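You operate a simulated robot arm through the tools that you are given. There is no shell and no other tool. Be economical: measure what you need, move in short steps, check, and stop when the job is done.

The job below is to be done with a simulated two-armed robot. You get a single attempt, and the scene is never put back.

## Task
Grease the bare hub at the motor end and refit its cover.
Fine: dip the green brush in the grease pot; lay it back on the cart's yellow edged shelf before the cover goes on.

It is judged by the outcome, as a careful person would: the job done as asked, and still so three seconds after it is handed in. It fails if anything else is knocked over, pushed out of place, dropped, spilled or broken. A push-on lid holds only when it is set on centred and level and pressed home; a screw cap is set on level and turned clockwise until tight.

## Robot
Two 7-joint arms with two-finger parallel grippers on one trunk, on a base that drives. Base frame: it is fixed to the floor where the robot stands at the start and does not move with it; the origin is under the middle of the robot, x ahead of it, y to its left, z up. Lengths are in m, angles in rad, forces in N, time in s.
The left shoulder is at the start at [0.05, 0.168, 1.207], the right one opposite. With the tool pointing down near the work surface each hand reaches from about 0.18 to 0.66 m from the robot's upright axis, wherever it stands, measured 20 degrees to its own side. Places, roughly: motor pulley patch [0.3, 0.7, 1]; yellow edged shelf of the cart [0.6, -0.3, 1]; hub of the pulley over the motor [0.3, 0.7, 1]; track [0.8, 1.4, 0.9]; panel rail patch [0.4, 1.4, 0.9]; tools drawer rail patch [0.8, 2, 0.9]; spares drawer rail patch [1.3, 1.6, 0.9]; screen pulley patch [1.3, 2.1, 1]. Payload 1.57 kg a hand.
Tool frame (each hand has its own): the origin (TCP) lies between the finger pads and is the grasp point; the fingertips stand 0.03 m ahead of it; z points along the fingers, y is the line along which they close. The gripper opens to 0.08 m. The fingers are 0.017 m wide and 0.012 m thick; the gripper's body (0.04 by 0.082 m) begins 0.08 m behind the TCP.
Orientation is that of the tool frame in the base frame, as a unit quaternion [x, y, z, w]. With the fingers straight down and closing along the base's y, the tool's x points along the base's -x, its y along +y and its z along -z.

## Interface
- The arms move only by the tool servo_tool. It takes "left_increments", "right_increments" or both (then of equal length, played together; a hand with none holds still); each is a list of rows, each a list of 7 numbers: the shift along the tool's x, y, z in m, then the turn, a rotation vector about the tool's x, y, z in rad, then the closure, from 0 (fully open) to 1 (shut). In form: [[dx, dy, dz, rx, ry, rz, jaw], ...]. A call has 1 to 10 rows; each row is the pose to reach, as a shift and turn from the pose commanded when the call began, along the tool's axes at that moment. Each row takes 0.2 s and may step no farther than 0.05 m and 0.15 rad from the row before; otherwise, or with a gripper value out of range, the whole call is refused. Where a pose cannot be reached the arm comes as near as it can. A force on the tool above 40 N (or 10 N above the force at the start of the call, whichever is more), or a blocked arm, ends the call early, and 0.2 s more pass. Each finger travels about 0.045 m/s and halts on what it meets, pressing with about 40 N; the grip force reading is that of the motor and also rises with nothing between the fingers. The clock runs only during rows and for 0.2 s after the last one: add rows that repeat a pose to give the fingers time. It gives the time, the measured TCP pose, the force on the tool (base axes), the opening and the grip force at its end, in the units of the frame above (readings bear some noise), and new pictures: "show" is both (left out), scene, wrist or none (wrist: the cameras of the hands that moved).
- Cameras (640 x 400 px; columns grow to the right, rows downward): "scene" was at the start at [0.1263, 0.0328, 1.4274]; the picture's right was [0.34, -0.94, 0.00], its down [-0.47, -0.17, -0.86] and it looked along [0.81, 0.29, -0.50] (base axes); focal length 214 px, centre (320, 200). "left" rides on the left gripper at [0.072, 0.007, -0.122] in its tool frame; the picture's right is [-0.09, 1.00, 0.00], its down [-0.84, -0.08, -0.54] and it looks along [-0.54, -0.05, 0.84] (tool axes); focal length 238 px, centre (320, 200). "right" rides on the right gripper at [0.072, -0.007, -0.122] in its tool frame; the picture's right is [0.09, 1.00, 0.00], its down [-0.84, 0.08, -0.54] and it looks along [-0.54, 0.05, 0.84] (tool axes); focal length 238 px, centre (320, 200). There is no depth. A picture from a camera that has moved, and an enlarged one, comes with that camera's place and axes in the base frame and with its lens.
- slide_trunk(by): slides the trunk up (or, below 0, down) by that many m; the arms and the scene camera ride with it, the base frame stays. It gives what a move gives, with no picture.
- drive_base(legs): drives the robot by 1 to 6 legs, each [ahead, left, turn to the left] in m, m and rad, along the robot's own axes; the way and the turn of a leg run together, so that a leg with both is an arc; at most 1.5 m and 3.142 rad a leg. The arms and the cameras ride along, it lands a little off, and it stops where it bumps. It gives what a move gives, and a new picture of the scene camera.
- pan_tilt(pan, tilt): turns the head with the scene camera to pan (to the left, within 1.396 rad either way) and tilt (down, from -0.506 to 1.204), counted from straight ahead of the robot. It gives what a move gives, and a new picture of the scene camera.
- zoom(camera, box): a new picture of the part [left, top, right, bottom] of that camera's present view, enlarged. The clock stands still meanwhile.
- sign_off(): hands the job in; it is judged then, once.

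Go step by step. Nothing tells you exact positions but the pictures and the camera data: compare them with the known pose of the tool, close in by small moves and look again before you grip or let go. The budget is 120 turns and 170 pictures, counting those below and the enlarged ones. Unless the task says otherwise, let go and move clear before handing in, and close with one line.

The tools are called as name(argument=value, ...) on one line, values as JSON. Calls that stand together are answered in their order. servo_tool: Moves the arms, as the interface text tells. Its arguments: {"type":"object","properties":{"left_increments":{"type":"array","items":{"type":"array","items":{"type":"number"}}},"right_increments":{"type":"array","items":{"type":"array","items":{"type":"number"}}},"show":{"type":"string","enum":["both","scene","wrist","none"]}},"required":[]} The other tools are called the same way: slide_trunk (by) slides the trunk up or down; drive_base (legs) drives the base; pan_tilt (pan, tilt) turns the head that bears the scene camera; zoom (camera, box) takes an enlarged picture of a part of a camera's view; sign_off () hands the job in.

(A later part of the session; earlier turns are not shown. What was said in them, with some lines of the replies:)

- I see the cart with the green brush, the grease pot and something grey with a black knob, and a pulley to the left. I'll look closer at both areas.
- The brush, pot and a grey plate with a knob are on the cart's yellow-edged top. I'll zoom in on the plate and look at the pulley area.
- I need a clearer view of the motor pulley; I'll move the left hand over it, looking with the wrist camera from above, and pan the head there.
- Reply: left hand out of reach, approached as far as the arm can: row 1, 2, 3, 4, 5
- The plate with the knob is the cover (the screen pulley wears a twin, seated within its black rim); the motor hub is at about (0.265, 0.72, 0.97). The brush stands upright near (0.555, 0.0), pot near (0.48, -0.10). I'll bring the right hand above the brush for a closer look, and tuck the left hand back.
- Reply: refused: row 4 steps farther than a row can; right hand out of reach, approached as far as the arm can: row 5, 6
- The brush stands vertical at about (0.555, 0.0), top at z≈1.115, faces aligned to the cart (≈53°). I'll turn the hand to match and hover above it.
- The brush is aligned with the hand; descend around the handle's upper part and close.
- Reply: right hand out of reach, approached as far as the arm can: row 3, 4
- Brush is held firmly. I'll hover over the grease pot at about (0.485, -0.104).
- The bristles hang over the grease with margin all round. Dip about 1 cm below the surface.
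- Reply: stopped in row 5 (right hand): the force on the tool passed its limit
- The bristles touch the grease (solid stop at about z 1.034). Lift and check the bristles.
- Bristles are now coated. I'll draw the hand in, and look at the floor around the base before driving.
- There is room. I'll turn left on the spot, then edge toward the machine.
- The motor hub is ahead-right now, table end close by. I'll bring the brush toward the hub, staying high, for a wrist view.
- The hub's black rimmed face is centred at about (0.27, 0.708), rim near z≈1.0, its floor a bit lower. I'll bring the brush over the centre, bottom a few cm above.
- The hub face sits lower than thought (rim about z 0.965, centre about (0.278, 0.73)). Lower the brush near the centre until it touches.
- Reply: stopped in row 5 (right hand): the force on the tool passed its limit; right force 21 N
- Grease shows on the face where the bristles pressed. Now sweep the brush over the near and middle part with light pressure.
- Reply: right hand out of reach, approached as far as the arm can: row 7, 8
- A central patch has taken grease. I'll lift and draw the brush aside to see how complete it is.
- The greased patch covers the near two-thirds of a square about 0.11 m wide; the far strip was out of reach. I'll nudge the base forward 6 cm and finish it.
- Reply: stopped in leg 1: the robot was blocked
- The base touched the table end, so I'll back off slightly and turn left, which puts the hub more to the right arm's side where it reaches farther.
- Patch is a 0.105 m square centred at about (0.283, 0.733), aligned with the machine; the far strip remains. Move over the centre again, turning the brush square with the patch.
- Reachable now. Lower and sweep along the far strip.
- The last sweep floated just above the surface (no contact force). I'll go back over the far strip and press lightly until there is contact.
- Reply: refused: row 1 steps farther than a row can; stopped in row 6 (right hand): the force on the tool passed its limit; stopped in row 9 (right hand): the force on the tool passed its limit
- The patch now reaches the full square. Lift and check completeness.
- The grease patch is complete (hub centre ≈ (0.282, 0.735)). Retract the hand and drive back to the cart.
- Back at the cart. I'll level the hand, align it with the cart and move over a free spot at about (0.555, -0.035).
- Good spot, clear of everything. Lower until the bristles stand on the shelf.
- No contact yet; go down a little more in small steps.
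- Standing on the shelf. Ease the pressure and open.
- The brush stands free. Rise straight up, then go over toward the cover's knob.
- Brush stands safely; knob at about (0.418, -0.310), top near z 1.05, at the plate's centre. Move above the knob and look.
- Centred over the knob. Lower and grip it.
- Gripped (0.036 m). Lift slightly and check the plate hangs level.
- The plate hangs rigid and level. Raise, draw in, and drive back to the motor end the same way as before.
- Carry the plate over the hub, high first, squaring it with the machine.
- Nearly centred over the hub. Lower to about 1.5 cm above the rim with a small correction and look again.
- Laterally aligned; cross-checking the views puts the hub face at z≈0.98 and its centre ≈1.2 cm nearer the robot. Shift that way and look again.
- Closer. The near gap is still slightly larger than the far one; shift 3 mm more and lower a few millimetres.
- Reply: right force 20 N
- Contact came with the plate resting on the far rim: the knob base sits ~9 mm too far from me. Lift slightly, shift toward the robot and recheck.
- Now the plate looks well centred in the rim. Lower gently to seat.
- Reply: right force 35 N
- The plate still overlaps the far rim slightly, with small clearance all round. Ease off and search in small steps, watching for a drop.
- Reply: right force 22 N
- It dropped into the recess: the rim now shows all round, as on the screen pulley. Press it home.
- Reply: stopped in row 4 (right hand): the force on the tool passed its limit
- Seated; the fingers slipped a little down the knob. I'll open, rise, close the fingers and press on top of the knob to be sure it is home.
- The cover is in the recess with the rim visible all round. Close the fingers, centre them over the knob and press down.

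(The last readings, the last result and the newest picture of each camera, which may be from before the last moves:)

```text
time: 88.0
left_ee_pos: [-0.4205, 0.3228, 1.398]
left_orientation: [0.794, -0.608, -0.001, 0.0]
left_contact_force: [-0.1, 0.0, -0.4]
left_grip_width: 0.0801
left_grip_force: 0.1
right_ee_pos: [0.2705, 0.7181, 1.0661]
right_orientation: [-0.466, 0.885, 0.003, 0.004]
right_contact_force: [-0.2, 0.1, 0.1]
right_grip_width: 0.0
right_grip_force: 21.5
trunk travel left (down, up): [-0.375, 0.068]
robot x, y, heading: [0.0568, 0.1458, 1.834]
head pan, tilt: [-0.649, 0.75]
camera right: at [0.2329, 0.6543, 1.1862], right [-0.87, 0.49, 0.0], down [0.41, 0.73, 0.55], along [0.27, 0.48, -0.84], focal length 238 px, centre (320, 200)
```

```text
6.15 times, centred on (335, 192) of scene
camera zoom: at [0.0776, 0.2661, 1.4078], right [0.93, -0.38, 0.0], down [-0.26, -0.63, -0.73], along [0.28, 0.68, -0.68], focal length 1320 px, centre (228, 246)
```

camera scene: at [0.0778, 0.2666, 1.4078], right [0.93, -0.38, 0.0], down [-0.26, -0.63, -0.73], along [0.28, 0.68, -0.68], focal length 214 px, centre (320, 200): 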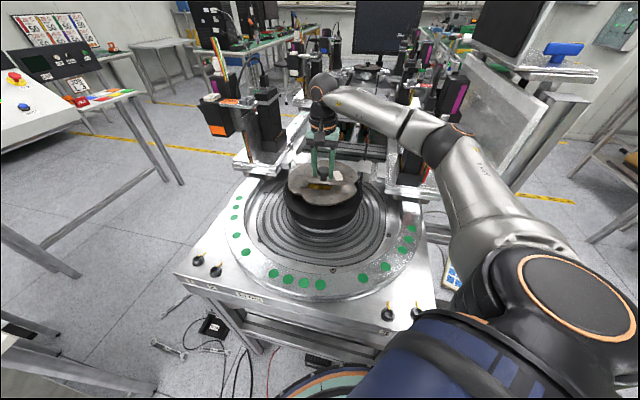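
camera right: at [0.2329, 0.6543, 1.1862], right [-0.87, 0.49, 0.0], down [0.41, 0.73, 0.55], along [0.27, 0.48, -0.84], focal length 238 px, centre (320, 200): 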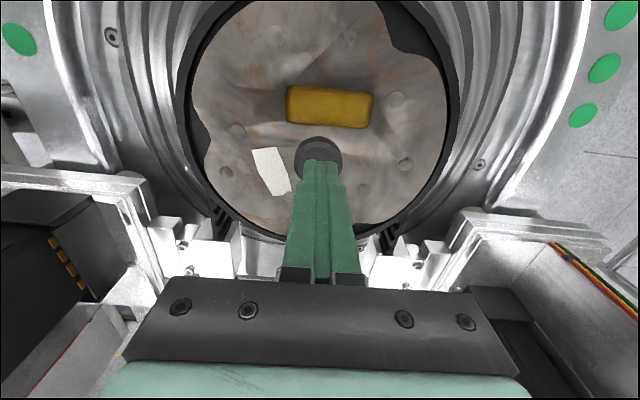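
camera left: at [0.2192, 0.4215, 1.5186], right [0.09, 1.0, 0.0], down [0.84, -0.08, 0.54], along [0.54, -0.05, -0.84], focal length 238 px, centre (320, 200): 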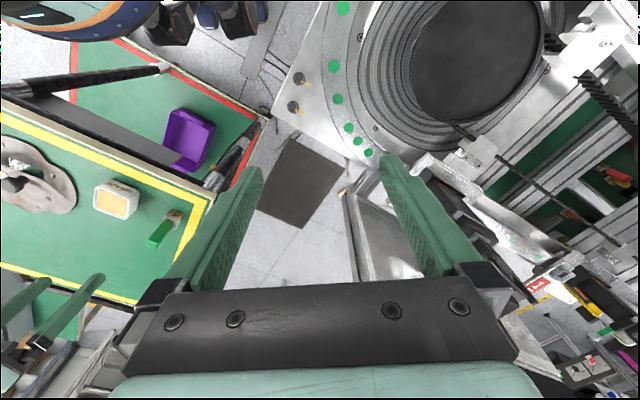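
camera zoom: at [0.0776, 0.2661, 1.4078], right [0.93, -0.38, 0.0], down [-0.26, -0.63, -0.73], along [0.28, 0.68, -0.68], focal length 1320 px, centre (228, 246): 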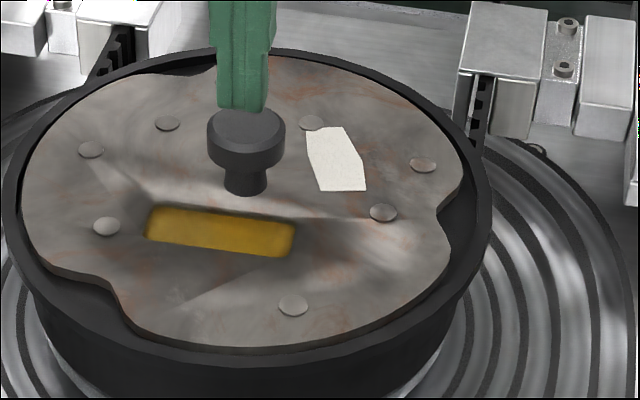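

Fingertips are over the knob. Press down until the force limit stops it.

servo_tool(right_increments=[[0, 0, 0.006, 0, 0, 0, 1], [0, 0, 0.01, 0, 0, 0, 1], [0, 0, 0.014, 0, 0, 0, 1], [0, 0, 0.018, 0, 0, 0, 1], [0, 0, 0.022, 0, 0, 0, 1], [0, 0, 0.026, 0, 0, 0, 1], [0, 0, 0.03, 0, 0, 0, 1]], show="none")

zoom(camera="scene", box=[285, 160, 385, 225])

```text
time: 89.3
left_ee_pos: [-0.4201, 0.3214, 1.3975]
left_orientation: [0.792, -0.61, -0.002, -0.001]
left_contact_force: [0.2, 1.0, 0.1]
left_grip_width: 0.0797
left_grip_force: 0.1
right_ee_pos: [0.2702, 0.7188, 1.0511]
right_orientation: [-0.466, 0.885, 0.012, 0.003]
right_contact_force: [1.5, -6.5, 14.9]
right_grip_width: 0.0
right_grip_force: 20.9
trunk travel left (down, up): [-0.375, 0.068]
robot x, y, heading: [0.053, 0.1463, 1.833]
head pan, tilt: [-0.649, 0.75]
stopped in row 6 (right hand): the force on the tool passed its limit (the readings are from after the stop); the commanded pose is now the measured one
```

```text
6.15 times, centred on (335, 192) of scene
camera zoom: at [0.0775, 0.2645, 1.4079], right [0.93, -0.38, 0.0], down [-0.26, -0.63, -0.73], along [0.28, 0.68, -0.68], focal length 1320 px, centre (228, 246)
```

zoom: 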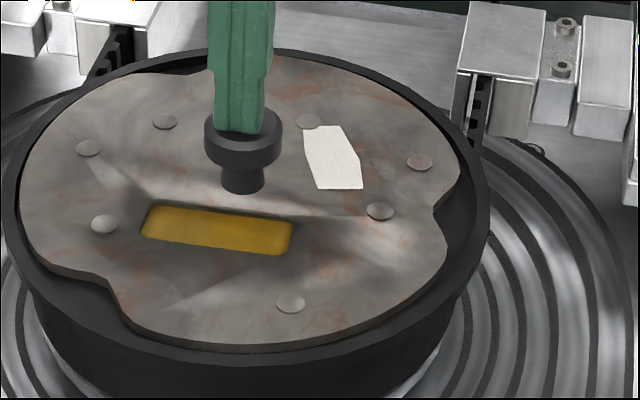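

It stops solidly. Rise clear and inspect the edges closely.

servo_tool(right_increments=[[0, 0, -0.03, 0, 0, 0, 1], [0, 0, -0.07, 0, 0, 0, 1], [0.03, 0, -0.1, 0, 0, 0, 1], [0.07, 0.02, -0.12, 0, 0, 0, 1], [0.1, 0.05, -0.14, 0, 0, 0, 1], [0.1, 0.08, -0.15, 0, 0, 0, 1], [0.1, 0.1, -0.15, 0, 0, 0, 1]], show="wrist")

zoom(camera="scene", box=[285, 160, 350, 200])

zoom(camera="scene", box=[285, 190, 365, 235])

```text
time: 90.9
left_ee_pos: [-0.4206, 0.3224, 1.3975]
left_orientation: [0.793, -0.609, -0.002, 0.0]
left_contact_force: [0.3, 0.1, 0.2]
left_grip_width: 0.08
left_grip_force: 0.2
right_ee_pos: [0.1299, 0.6914, 1.1943]
right_orientation: [-0.465, 0.885, 0.01, 0.004]
right_contact_force: [0.5, 0.9, -0.3]
right_grip_width: 0.0
right_grip_force: 21.5
trunk travel left (down, up): [-0.375, 0.068]
robot x, y, heading: [0.0579, 0.1505, 1.83]
head pan, tilt: [-0.649, 0.75]
camera right: at [0.0951, 0.6258, 1.3161], right [-0.87, 0.49, 0.01], down [0.41, 0.72, 0.56], along [0.26, 0.49, -0.83], focal length 238 px, centre (320, 200)
```

right: 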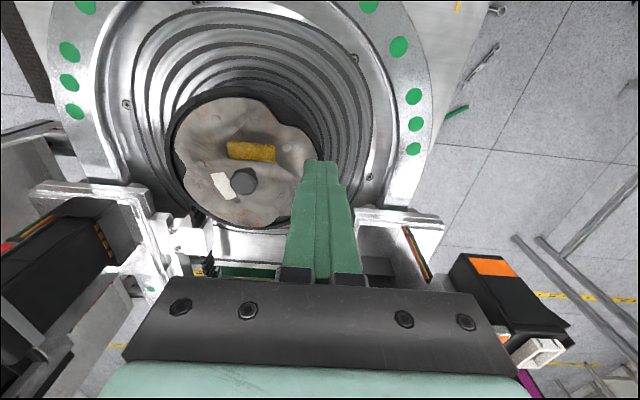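

```text
9.85 times, centred on (318, 180) of scene
camera zoom: at [0.0774, 0.2662, 1.4078], right [0.93, -0.38, 0.0], down [-0.26, -0.63, -0.73], along [0.28, 0.68, -0.68], focal length 2112 px, centre (345, 397)
```

zoom: 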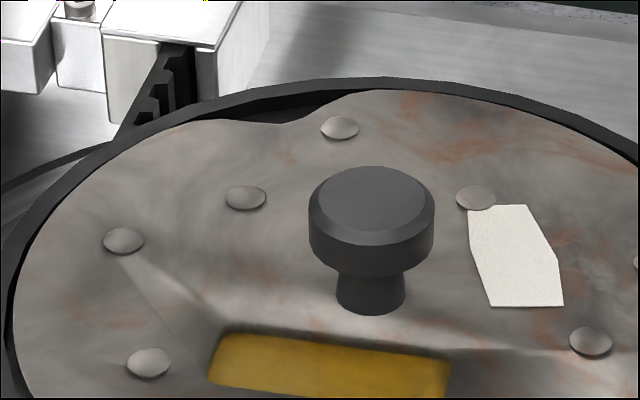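

```text
8.00 times, centred on (325, 212) of scene
camera zoom: at [0.0774, 0.2662, 1.4078], right [0.93, -0.38, 0.0], down [-0.26, -0.63, -0.73], along [0.28, 0.68, -0.68], focal length 1716 px, centre (280, 100)
```

zoom: 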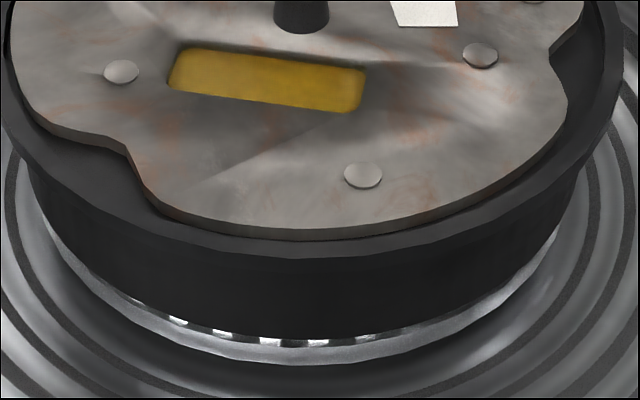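

zoom(camera="right", box=[160, 75, 340, 240])

zoom(camera="scene", box=[340, 160, 400, 200])

```text
2.42 times, centred on (250, 158) of right
camera zoom: at [0.0951, 0.6258, 1.3161], right [-0.87, 0.49, 0.01], down [0.41, 0.72, 0.56], along [0.26, 0.49, -0.83], focal length 578 px, centre (490, 303)
```

zoom: 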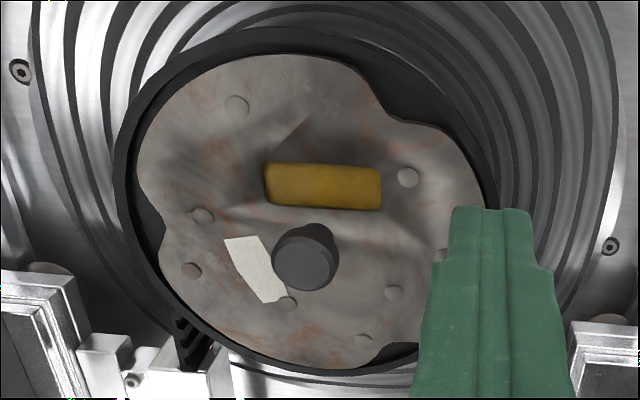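

```text
10.00 times, centred on (370, 180) of scene
camera zoom: at [0.0774, 0.2662, 1.4078], right [0.93, -0.38, 0.0], down [-0.26, -0.63, -0.73], along [0.28, 0.68, -0.68], focal length 2145 px, centre (-180, 400)
```

zoom: 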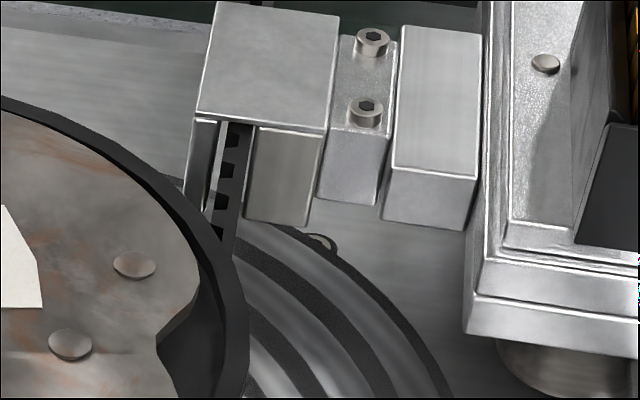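

The cover is in, but sits about 3 mm toward the far rim (gap at the near side). I'll regrip the knob, slide it that little bit toward me to centre it, and press again.

servo_tool(right_increments=[[0, -0.03, 0, 0, 0, 0, 0.2], [0, -0.06, 0, 0, 0, 0, 0.2], [-0.03, -0.09, 0, 0, 0, 0, 0.2], [-0.07, -0.1, 0.01, 0, 0, 0, 0.2], [-0.0966, -0.1004, 0.04, 0, 0, 0, 0.2], [-0.0966, -0.1004, 0.08, 0, 0, 0, 0.2], [-0.0966, -0.1004, 0.1, 0, 0, 0, 0.2], [-0.0966, -0.1004, 0.1, 0, 0, 0, 0.2]], show="wrist")

```text
time: 92.7
left_ee_pos: [-0.4206, 0.3227, 1.3984]
left_orientation: [0.793, -0.609, -0.002, 0.0]
left_contact_force: [-0.4, -0.3, 0.1]
left_grip_width: 0.0801
left_grip_force: 0.2
right_ee_pos: [0.2673, 0.7145, 1.0977]
right_orientation: [-0.466, 0.885, 0.011, 0.004]
right_contact_force: [-0.5, -0.3, 0.1]
right_grip_width: 0.064
right_grip_force: 0.0
trunk travel left (down, up): [-0.375, 0.068]
robot x, y, heading: [0.0538, 0.1501, 1.835]
head pan, tilt: [-0.649, 0.75]
camera right: at [0.2324, 0.6504, 1.2184], right [-0.87, 0.49, 0.01], down [0.41, 0.72, 0.56], along [0.26, 0.49, -0.83], focal length 238 px, centre (320, 200)
```

right: 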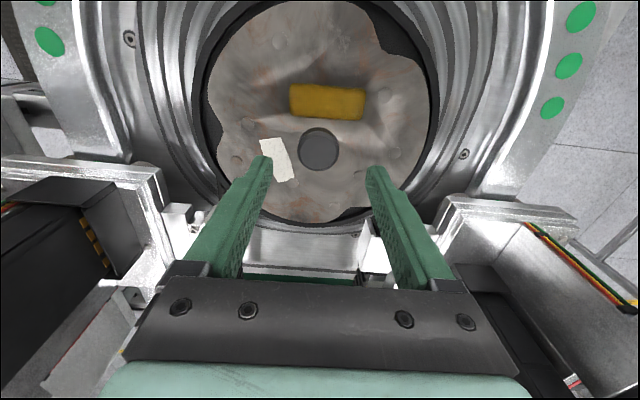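

Level the hand, descend around the knob and grip.

servo_tool(right_increments=[[-0.002, 0, 0.03, 0.006, 0.009, 0, 0.2], [-0.002, 0, 0.06, 0.013, 0.019, 0, 0.2], [-0.002, 0, 0.075, 0.013, 0.019, 0, 0.2], [-0.002, 0, 0.075, 0.013, 0.019, 0, 0.5], [-0.002, 0, 0.075, 0.013, 0.019, 0, 0.8], [-0.002, 0, 0.075, 0.013, 0.019, 0, 1], [-0.002, 0, 0.075, 0.013, 0.019, 0, 1]], show="none")

zoom(camera="scene", box=[285, 160, 385, 225])

```text
time: 94.3
left_ee_pos: [-0.4184, 0.3214, 1.3981]
left_orientation: [0.793, -0.61, -0.002, -0.001]
left_contact_force: [-0.2, -0.4, -0.7]
left_grip_width: 0.0801
left_grip_force: 0.0
right_ee_pos: [0.2685, 0.7177, 1.0228]
right_orientation: [-0.466, 0.885, 0.0, -0.002]
right_contact_force: [0.9, -2.1, -0.1]
right_grip_width: 0.0358
right_grip_force: 30.5
trunk travel left (down, up): [-0.375, 0.068]
robot x, y, heading: [0.0522, 0.1473, 1.829]
head pan, tilt: [-0.649, 0.75]
```

```text
6.15 times, centred on (335, 192) of scene
camera zoom: at [0.078, 0.266, 1.4078], right [0.93, -0.38, 0.0], down [-0.26, -0.63, -0.73], along [0.28, 0.68, -0.68], focal length 1320 px, centre (228, 246)
```

zoom: 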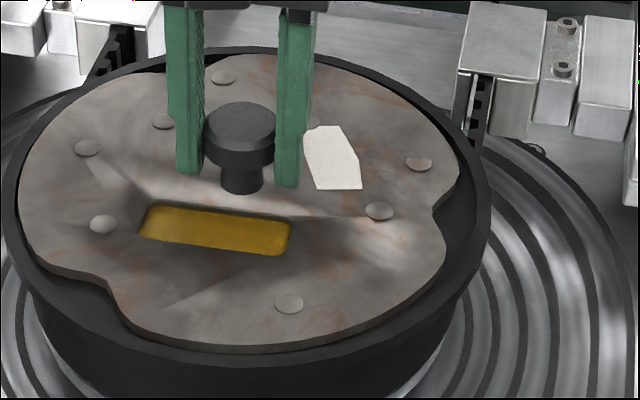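

Slide it about 3 mm toward me and 3 mm right to centre it in the rim.

servo_tool(right_increments=[[0.001, -0.001, 0, 0, 0, 0, 1], [0.002, -0.002, 0, 0, 0, 0, 1], [0.003, -0.003, 0, 0, 0, 0, 1], [0.003, -0.003, 0, 0, 0, 0, 1]], show="wrist")

zoom(camera="scene", box=[285, 160, 385, 225])

```text
time: 95.3
left_ee_pos: [-0.4187, 0.3228, 1.3973]
left_orientation: [0.794, -0.609, -0.002, 0.0]
left_contact_force: [0.6, -0.9, 0.9]
left_grip_width: 0.0803
left_grip_force: 0.1
right_ee_pos: [0.2705, 0.7144, 1.0217]
right_orientation: [-0.465, 0.885, 0.0, -0.002]
right_contact_force: [0.6, -0.1, -0.1]
right_grip_width: 0.0361
right_grip_force: 40.3
trunk travel left (down, up): [-0.375, 0.068]
robot x, y, heading: [0.0544, 0.1506, 1.834]
head pan, tilt: [-0.649, 0.75]
camera right: at [0.2341, 0.6528, 1.1445], right [-0.87, 0.49, 0.0], down [0.41, 0.73, 0.54], along [0.26, 0.47, -0.84], focal length 238 px, centre (320, 200)
```

right: 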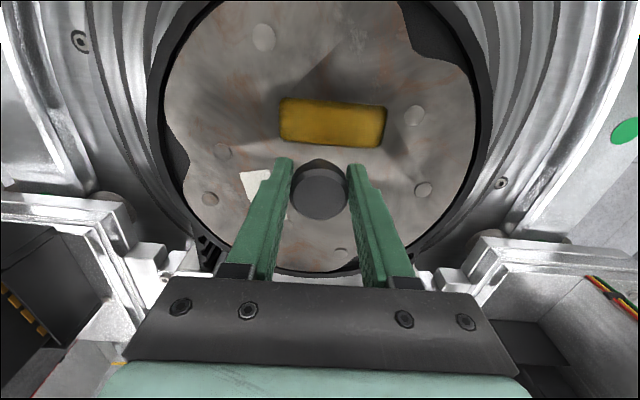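

```text
6.15 times, centred on (335, 192) of scene
camera zoom: at [0.0778, 0.2666, 1.4078], right [0.93, -0.38, 0.0], down [-0.26, -0.63, -0.73], along [0.28, 0.68, -0.68], focal length 1320 px, centre (228, 246)
```

zoom: 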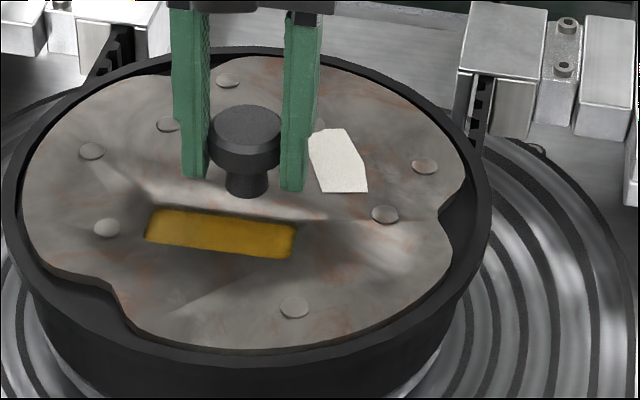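

Well centred now. Press down with the grip, then release.

servo_tool(right_increments=[[0.0005, -0.001, 0.0, 0, 0, 0, 1], [0.001, -0.001, 0.003, 0, 0, 0, 1], [0.0015, -0.001, 0.006, 0, 0, 0, 1], [0.002, -0.001, 0.009, 0, 0, 0, 1], [0.002, -0.001, 0.011, 0, 0, 0, 1]], show="none")

zoom(camera="scene", box=[285, 160, 385, 225])

```text
time: 96.5
left_ee_pos: [-0.4192, 0.32, 1.3966]
left_orientation: [0.793, -0.609, -0.003, -0.002]
left_contact_force: [-0.2, 0.3, -0.1]
left_grip_width: 0.08
left_grip_force: 0.0
right_ee_pos: [0.269, 0.7111, 1.0178]
right_orientation: [-0.465, 0.885, 0.006, 0.002]
right_contact_force: [7.1, 5.1, 33.6]
right_grip_width: 0.036
right_grip_force: 39.6
trunk travel left (down, up): [-0.375, 0.068]
robot x, y, heading: [0.0549, 0.1457, 1.828]
head pan, tilt: [-0.649, 0.75]
```

```text
6.15 times, centred on (335, 192) of scene
camera zoom: at [0.0773, 0.2634, 1.4083], right [0.93, -0.38, 0.0], down [-0.26, -0.63, -0.73], along [0.28, 0.68, -0.68], focal length 1320 px, centre (228, 246)
```

zoom: 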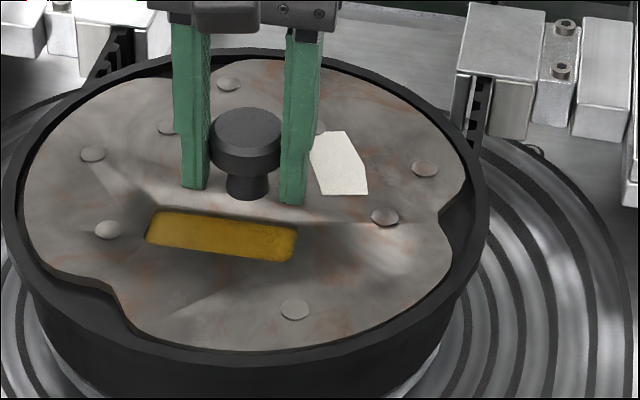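

servo_tool(right_increments=[[-0.001, 0, -0.003, 0, 0, 0, 1], [-0.002, 0, -0.004, 0, 0, 0, 1], [-0.002, 0, -0.004, 0, 0, 0, 1]], show="none")

zoom(camera="scene", box=[285, 160, 385, 225])

```text
time: 97.3
left_ee_pos: [-0.42, 0.3199, 1.3963]
left_orientation: [0.793, -0.609, -0.002, -0.001]
left_contact_force: [0.2, 0.3, 0.7]
left_grip_width: 0.08
left_grip_force: 0.0
right_ee_pos: [0.2692, 0.7122, 1.0165]
right_orientation: [-0.467, 0.884, 0.001, -0.001]
right_contact_force: [-2.2, -3.6, 17.0]
right_grip_width: 0.0359
right_grip_force: 40.2
trunk travel left (down, up): [-0.375, 0.068]
robot x, y, heading: [0.0509, 0.1487, 1.829]
head pan, tilt: [-0.649, 0.75]
```

```text
6.15 times, centred on (335, 192) of scene
camera zoom: at [0.0767, 0.2636, 1.4081], right [0.93, -0.38, 0.0], down [-0.26, -0.63, -0.73], along [0.28, 0.68, -0.68], focal length 1320 px, centre (228, 246)
```

zoom: 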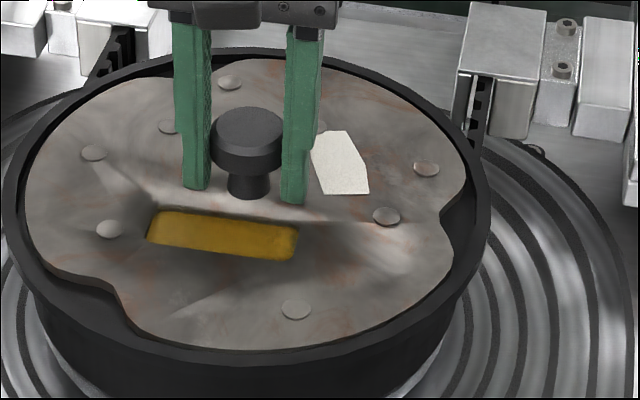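

Centred. Release, rise, and press once more from the top of the knob.

servo_tool(right_increments=[[0, 0, 0, 0, 0, 0, 0.8], [0, 0, 0, 0, 0, 0, 0.5], [0, 0, 0, 0, 0, 0, 0.2], [0, 0, 0, 0, 0, 0, 0.2], [0, 0, 0, 0, 0, 0, 0.2], [0, 0, -0.03, 0, 0, 0, 0.2], [0, 0, -0.06, 0, 0, 0, 0.2], [0, 0, -0.06, 0, 0, 0, 1], [0, 0, -0.06, 0, 0, 0, 1], [0, 0, -0.06, 0, 0, 0, 1]], show="wrist")

zoom(camera="scene", box=[285, 160, 385, 225])

```text
time: 99.5
left_ee_pos: [-0.4194, 0.3216, 1.3967]
left_orientation: [0.794, -0.608, -0.002, -0.001]
left_contact_force: [-0.8, -0.2, 0.2]
left_grip_width: 0.0799
left_grip_force: 0.0
right_ee_pos: [0.2734, 0.7147, 1.0763]
right_orientation: [-0.465, 0.885, 0.0, -0.002]
right_contact_force: [0.8, -0.1, 0.8]
right_grip_width: 0.0
right_grip_force: 3.5
trunk travel left (down, up): [-0.375, 0.068]
robot x, y, heading: [0.0547, 0.1495, 1.829]
head pan, tilt: [-0.649, 0.75]
camera right: at [0.2369, 0.6523, 1.1975], right [-0.87, 0.49, 0.0], down [0.41, 0.73, 0.54], along [0.26, 0.47, -0.84], focal length 238 px, centre (320, 200)
```

right: 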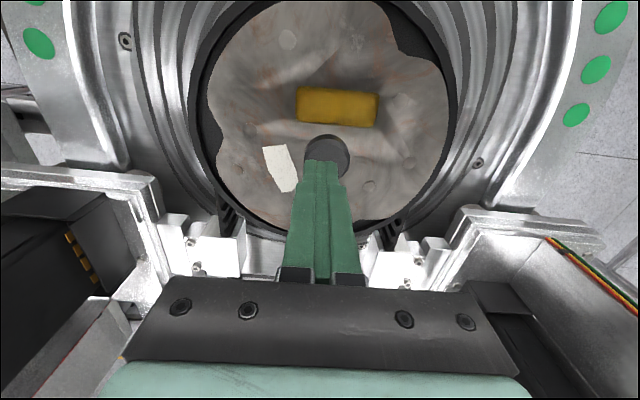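

```text
6.15 times, centred on (335, 192) of scene
camera zoom: at [0.0778, 0.2662, 1.4078], right [0.93, -0.38, 0.0], down [-0.26, -0.63, -0.73], along [0.28, 0.68, -0.68], focal length 1320 px, centre (228, 246)
```

zoom: 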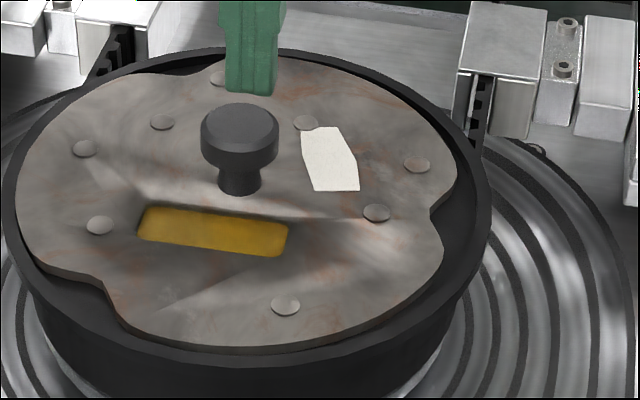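

On release the plate got dragged a few millimetres sideways because the hand was under load. Regrip at the right spot, unload fully, then release.

servo_tool(right_increments=[[0.002, 0.0015, 0, 0, 0, 0, 0.2], [0.002, 0.0015, 0, 0, 0, 0, 0.2], [0.002, 0.0015, 0, 0, 0, 0, 0.2], [0.002, 0.0015, 0.02, 0, 0, 0, 0.2], [0.002, 0.0015, 0.04, 0, 0, 0, 0.2], [0.002, 0.0015, 0.053, 0, 0, 0, 0.3], [0.002, 0.0015, 0.053, 0, 0, 0, 0.5], [0.002, 0.0015, 0.053, 0, 0, 0, 0.7], [0.002, 0.0015, 0.053, 0, 0, 0, 1], [0.002, 0.0015, 0.053, 0, 0, 0, 1]], show="none")

zoom(camera="scene", box=[285, 160, 385, 225])

```text
time: 101.7
left_ee_pos: [-0.4201, 0.3225, 1.3968]
left_orientation: [0.794, -0.608, -0.002, -0.001]
left_contact_force: [0.2, -0.4, -0.4]
left_grip_width: 0.08
left_grip_force: 0.1
right_ee_pos: [0.2685, 0.7146, 1.0222]
right_orientation: [-0.466, 0.885, 0.001, -0.001]
right_contact_force: [-1.2, 0.4, -0.7]
right_grip_width: 0.036
right_grip_force: 37.1
trunk travel left (down, up): [-0.375, 0.068]
robot x, y, heading: [0.0534, 0.1499, 1.832]
head pan, tilt: [-0.649, 0.75]
```

```text
6.15 times, centred on (335, 192) of scene
camera zoom: at [0.0775, 0.2662, 1.4078], right [0.93, -0.38, 0.0], down [-0.26, -0.63, -0.73], along [0.28, 0.68, -0.68], focal length 1320 px, centre (228, 246)
```

zoom: 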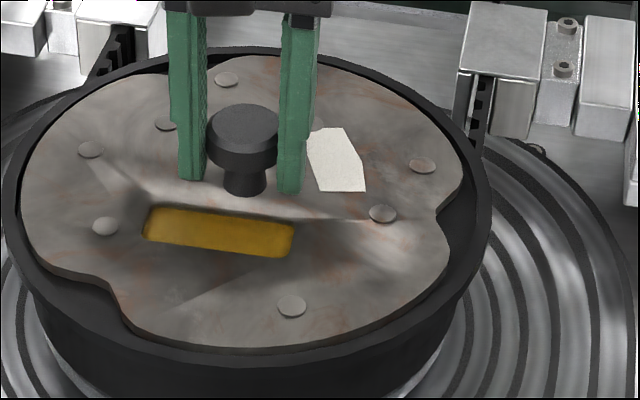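

servo_tool(right_increments=[[0.0005, -0.001, 0, 0, 0, 0, 1], [0.001, -0.002, 0, 0, 0, 0, 1], [0.001, -0.002, 0, 0, 0, 0, 1]], show="none")

servo_tool(right_increments=[[0, 0, 0, 0, 0, 0, 0.62], [0, 0, 0, 0, 0, 0, 0.5], [0, 0, 0, 0, 0, 0, 0.3], [0, 0, 0, 0, 0, 0, 0.2], [0, 0, 0, 0, 0, 0, 0.2]], show="wrist")

zoom(camera="scene", box=[285, 160, 385, 225])

```text
time: 102.5
left_ee_pos: [-0.4203, 0.3232, 1.3963]
left_orientation: [0.793, -0.61, -0.003, 0.0]
left_contact_force: [-0.3, -0.5, -0.8]
left_grip_width: 0.08
left_grip_force: 0.0
right_ee_pos: [0.2712, 0.7114, 1.0221]
right_orientation: [-0.466, 0.885, 0.001, -0.001]
right_contact_force: [0.5, 0.4, 0.2]
right_grip_width: 0.0358
right_grip_force: 39.7
trunk travel left (down, up): [-0.375, 0.068]
robot x, y, heading: [0.0561, 0.1513, 1.83]
head pan, tilt: [-0.649, 0.75]
```

```text
time: 103.7
left_ee_pos: [-0.4188, 0.3231, 1.3969]
left_orientation: [0.793, -0.609, -0.002, -0.001]
left_contact_force: [0.1, 1.1, 0.3]
left_grip_width: 0.0799
left_grip_force: 0.0
right_ee_pos: [0.2697, 0.7118, 1.0232]
right_orientation: [-0.465, 0.885, -0.001, -0.001]
right_contact_force: [0.3, -0.5, 0.0]
right_grip_width: 0.064
right_grip_force: 0.1
trunk travel left (down, up): [-0.375, 0.068]
robot x, y, heading: [0.0568, 0.1457, 1.83]
head pan, tilt: [-0.649, 0.75]
camera right: at [0.2336, 0.6497, 1.1446], right [-0.87, 0.49, 0.0], down [0.41, 0.73, 0.54], along [0.26, 0.47, -0.84], focal length 238 px, centre (320, 200)
```

right: 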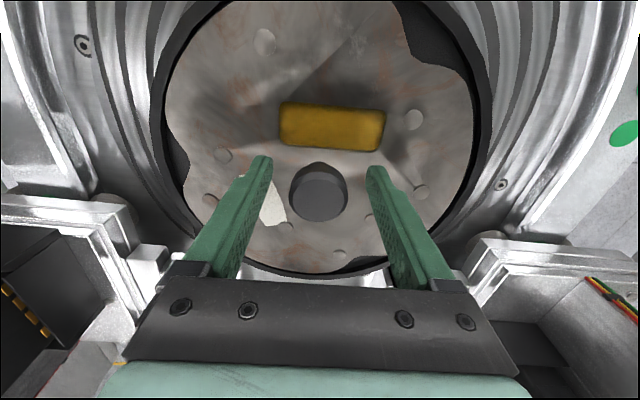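

```text
6.15 times, centred on (335, 192) of scene
camera zoom: at [0.0778, 0.2662, 1.4078], right [0.93, -0.38, 0.0], down [-0.26, -0.63, -0.73], along [0.28, 0.68, -0.68], focal length 1320 px, centre (228, 246)
```

zoom: 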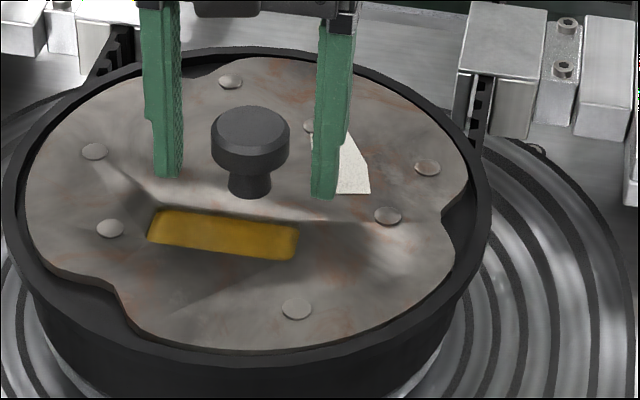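

Centred and released unloaded. Rise, close, and press straight down on the knob top.

servo_tool(right_increments=[[0, 0, -0.03, 0, 0, 0, 0.2], [0, 0, -0.05, 0, 0, 0, 0.2], [0, 0, -0.05, 0, 0, 0, 1], [0, 0, -0.05, 0, 0, 0, 1], [0, 0, -0.05, 0, 0, 0, 1], [0, 0, -0.05, 0, 0, 0, 1], [0, 0, -0.035, 0, 0, 0, 1]], show="none")

servo_tool(right_increments=[[0, 0, 0.004, 0, 0, 0, 1], [0.0005, 0, 0.008, 0, 0, 0, 1], [0.001, 0, 0.012, 0, 0, 0, 1], [0.0015, 0, 0.015, 0, 0, 0, 1], [0.002, 0, 0.018, 0, 0, 0, 1], [0.0025, 0, 0.021, 0, 0, 0, 1]], show="wrist")

zoom(camera="scene", box=[285, 160, 385, 225])

```text
time: 105.3
left_ee_pos: [-0.4204, 0.323, 1.3976]
left_orientation: [0.792, -0.61, -0.003, 0.0]
left_contact_force: [-0.7, -0.5, -0.1]
left_grip_width: 0.0799
left_grip_force: 0.0
right_ee_pos: [0.2699, 0.711, 1.0576]
right_orientation: [-0.466, 0.885, 0.001, -0.001]
right_contact_force: [-0.4, -1.0, 0.9]
right_grip_width: 0.0001
right_grip_force: 21.1
trunk travel left (down, up): [-0.375, 0.068]
robot x, y, heading: [0.0567, 0.1477, 1.831]
head pan, tilt: [-0.649, 0.75]
```

```text
time: 106.4
left_ee_pos: [-0.4198, 0.3211, 1.3981]
left_orientation: [0.793, -0.61, -0.002, -0.001]
left_contact_force: [0.3, -0.1, 0.4]
left_grip_width: 0.0799
left_grip_force: 0.0
right_ee_pos: [0.2689, 0.7122, 1.0509]
right_orientation: [-0.465, 0.885, 0.009, 0.0]
right_contact_force: [0.7, -5.6, 12.6]
right_grip_width: 0.0
right_grip_force: 21.6
trunk travel left (down, up): [-0.375, 0.068]
robot x, y, heading: [0.0585, 0.1468, 1.829]
head pan, tilt: [-0.649, 0.75]
stopped in row 5 (right hand): the force on the tool passed its limit (the readings are from after the stop); the commanded pose is now the measured one
camera right: at [0.2346, 0.6476, 1.1721], right [-0.87, 0.49, 0.02], down [0.42, 0.72, 0.55], along [0.26, 0.49, -0.83], focal length 238 px, centre (320, 200)
```

right: 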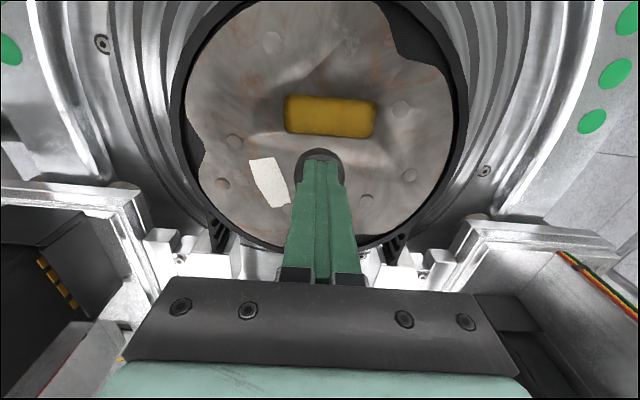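

```text
6.15 times, centred on (335, 192) of scene
camera zoom: at [0.0776, 0.2649, 1.4078], right [0.93, -0.38, 0.0], down [-0.26, -0.63, -0.73], along [0.28, 0.68, -0.68], focal length 1320 px, centre (228, 246)
```

zoom: 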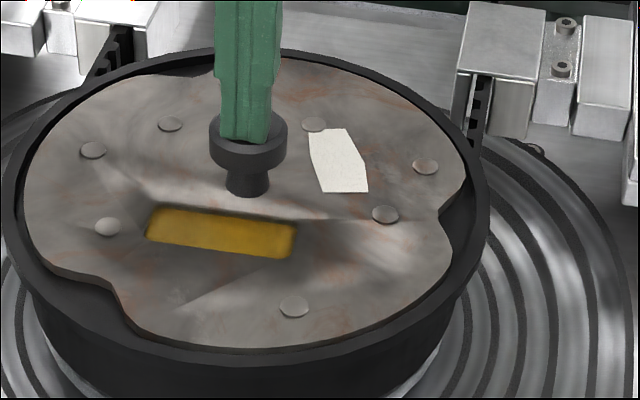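

Pressed to a solid stop (same height as before) and still centred. Rise straight up and move clear for a last look.

servo_tool(right_increments=[[0, 0, -0.03, 0, 0, 0, 1], [0, 0, -0.07, 0, 0, 0, 1], [0.03, 0, -0.1, 0, 0, 0, 1], [0.07, 0.02, -0.12, 0, 0, 0, 1], [0.11, 0.04, -0.14, 0, 0, 0, 1], [0.15, 0.06, -0.15, 0, 0, 0, 1], [0.19, 0.08, -0.15, 0, 0, 0, 1]], show="none")

zoom(camera="scene", box=[285, 160, 385, 225])

pan_tilt(pan=-1.39, tilt=0.6)

```text
time: 108.0
left_ee_pos: [-0.4206, 0.3232, 1.3963]
left_orientation: [0.792, -0.61, -0.002, 0.0]
left_contact_force: [-0.7, 0.0, -1.2]
left_grip_width: 0.0802
left_grip_force: 0.0
right_ee_pos: [0.0931, 0.5984, 1.197]
right_orientation: [-0.465, 0.885, 0.007, 0.001]
right_contact_force: [-1.0, -0.4, 0.5]
right_grip_width: 0.0
right_grip_force: 21.4
trunk travel left (down, up): [-0.375, 0.068]
robot x, y, heading: [0.0542, 0.1497, 1.832]
head pan, tilt: [-0.649, 0.75]
```

```text
6.15 times, centred on (335, 192) of scene
camera zoom: at [0.0769, 0.2661, 1.4079], right [0.93, -0.38, 0.0], down [-0.26, -0.63, -0.73], along [0.28, 0.68, -0.68], focal length 1320 px, centre (228, 246)
```

zoom: 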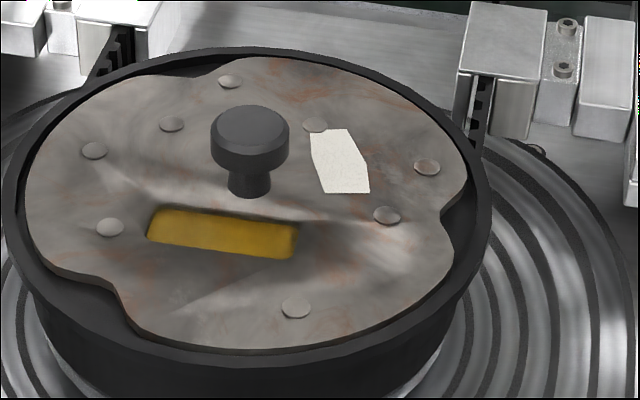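

```text
time: 109.1
left_ee_pos: [-0.4192, 0.323, 1.3957]
left_orientation: [0.793, -0.61, -0.002, 0.0]
left_contact_force: [0.5, 0.7, 0.6]
left_grip_width: 0.0797
left_grip_force: 0.0
right_ee_pos: [0.0947, 0.601, 1.1975]
right_orientation: [-0.464, 0.886, 0.008, -0.001]
right_contact_force: [0.5, 0.2, -0.1]
right_grip_width: 0.0
right_grip_force: 21.1
trunk travel left (down, up): [-0.375, 0.068]
robot x, y, heading: [0.0533, 0.1478, 1.826]
head pan, tilt: [-1.389, 0.6]
camera scene: at [0.1264, 0.2274, 1.4207], right [0.43, -0.9, 0.0], down [-0.51, -0.24, -0.82], along [0.75, 0.35, -0.57], focal length 214 px, centre (320, 200)
```

scene: 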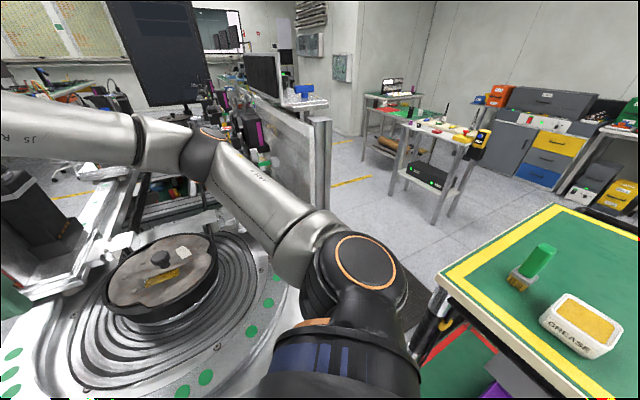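

The cover is seated level and centred in the rim, and the brush stands on the yellow-edged shelf beside the grease pot. Both hands are clear, so I'm handing in.

sign_off()

```text
The job is handed in.
```

I greased the bare hub at the motor end with the green brush, put the brush back on the yellow-edged shelf standing upright as I found it, then refitted the cover and pressed it until it stopped.
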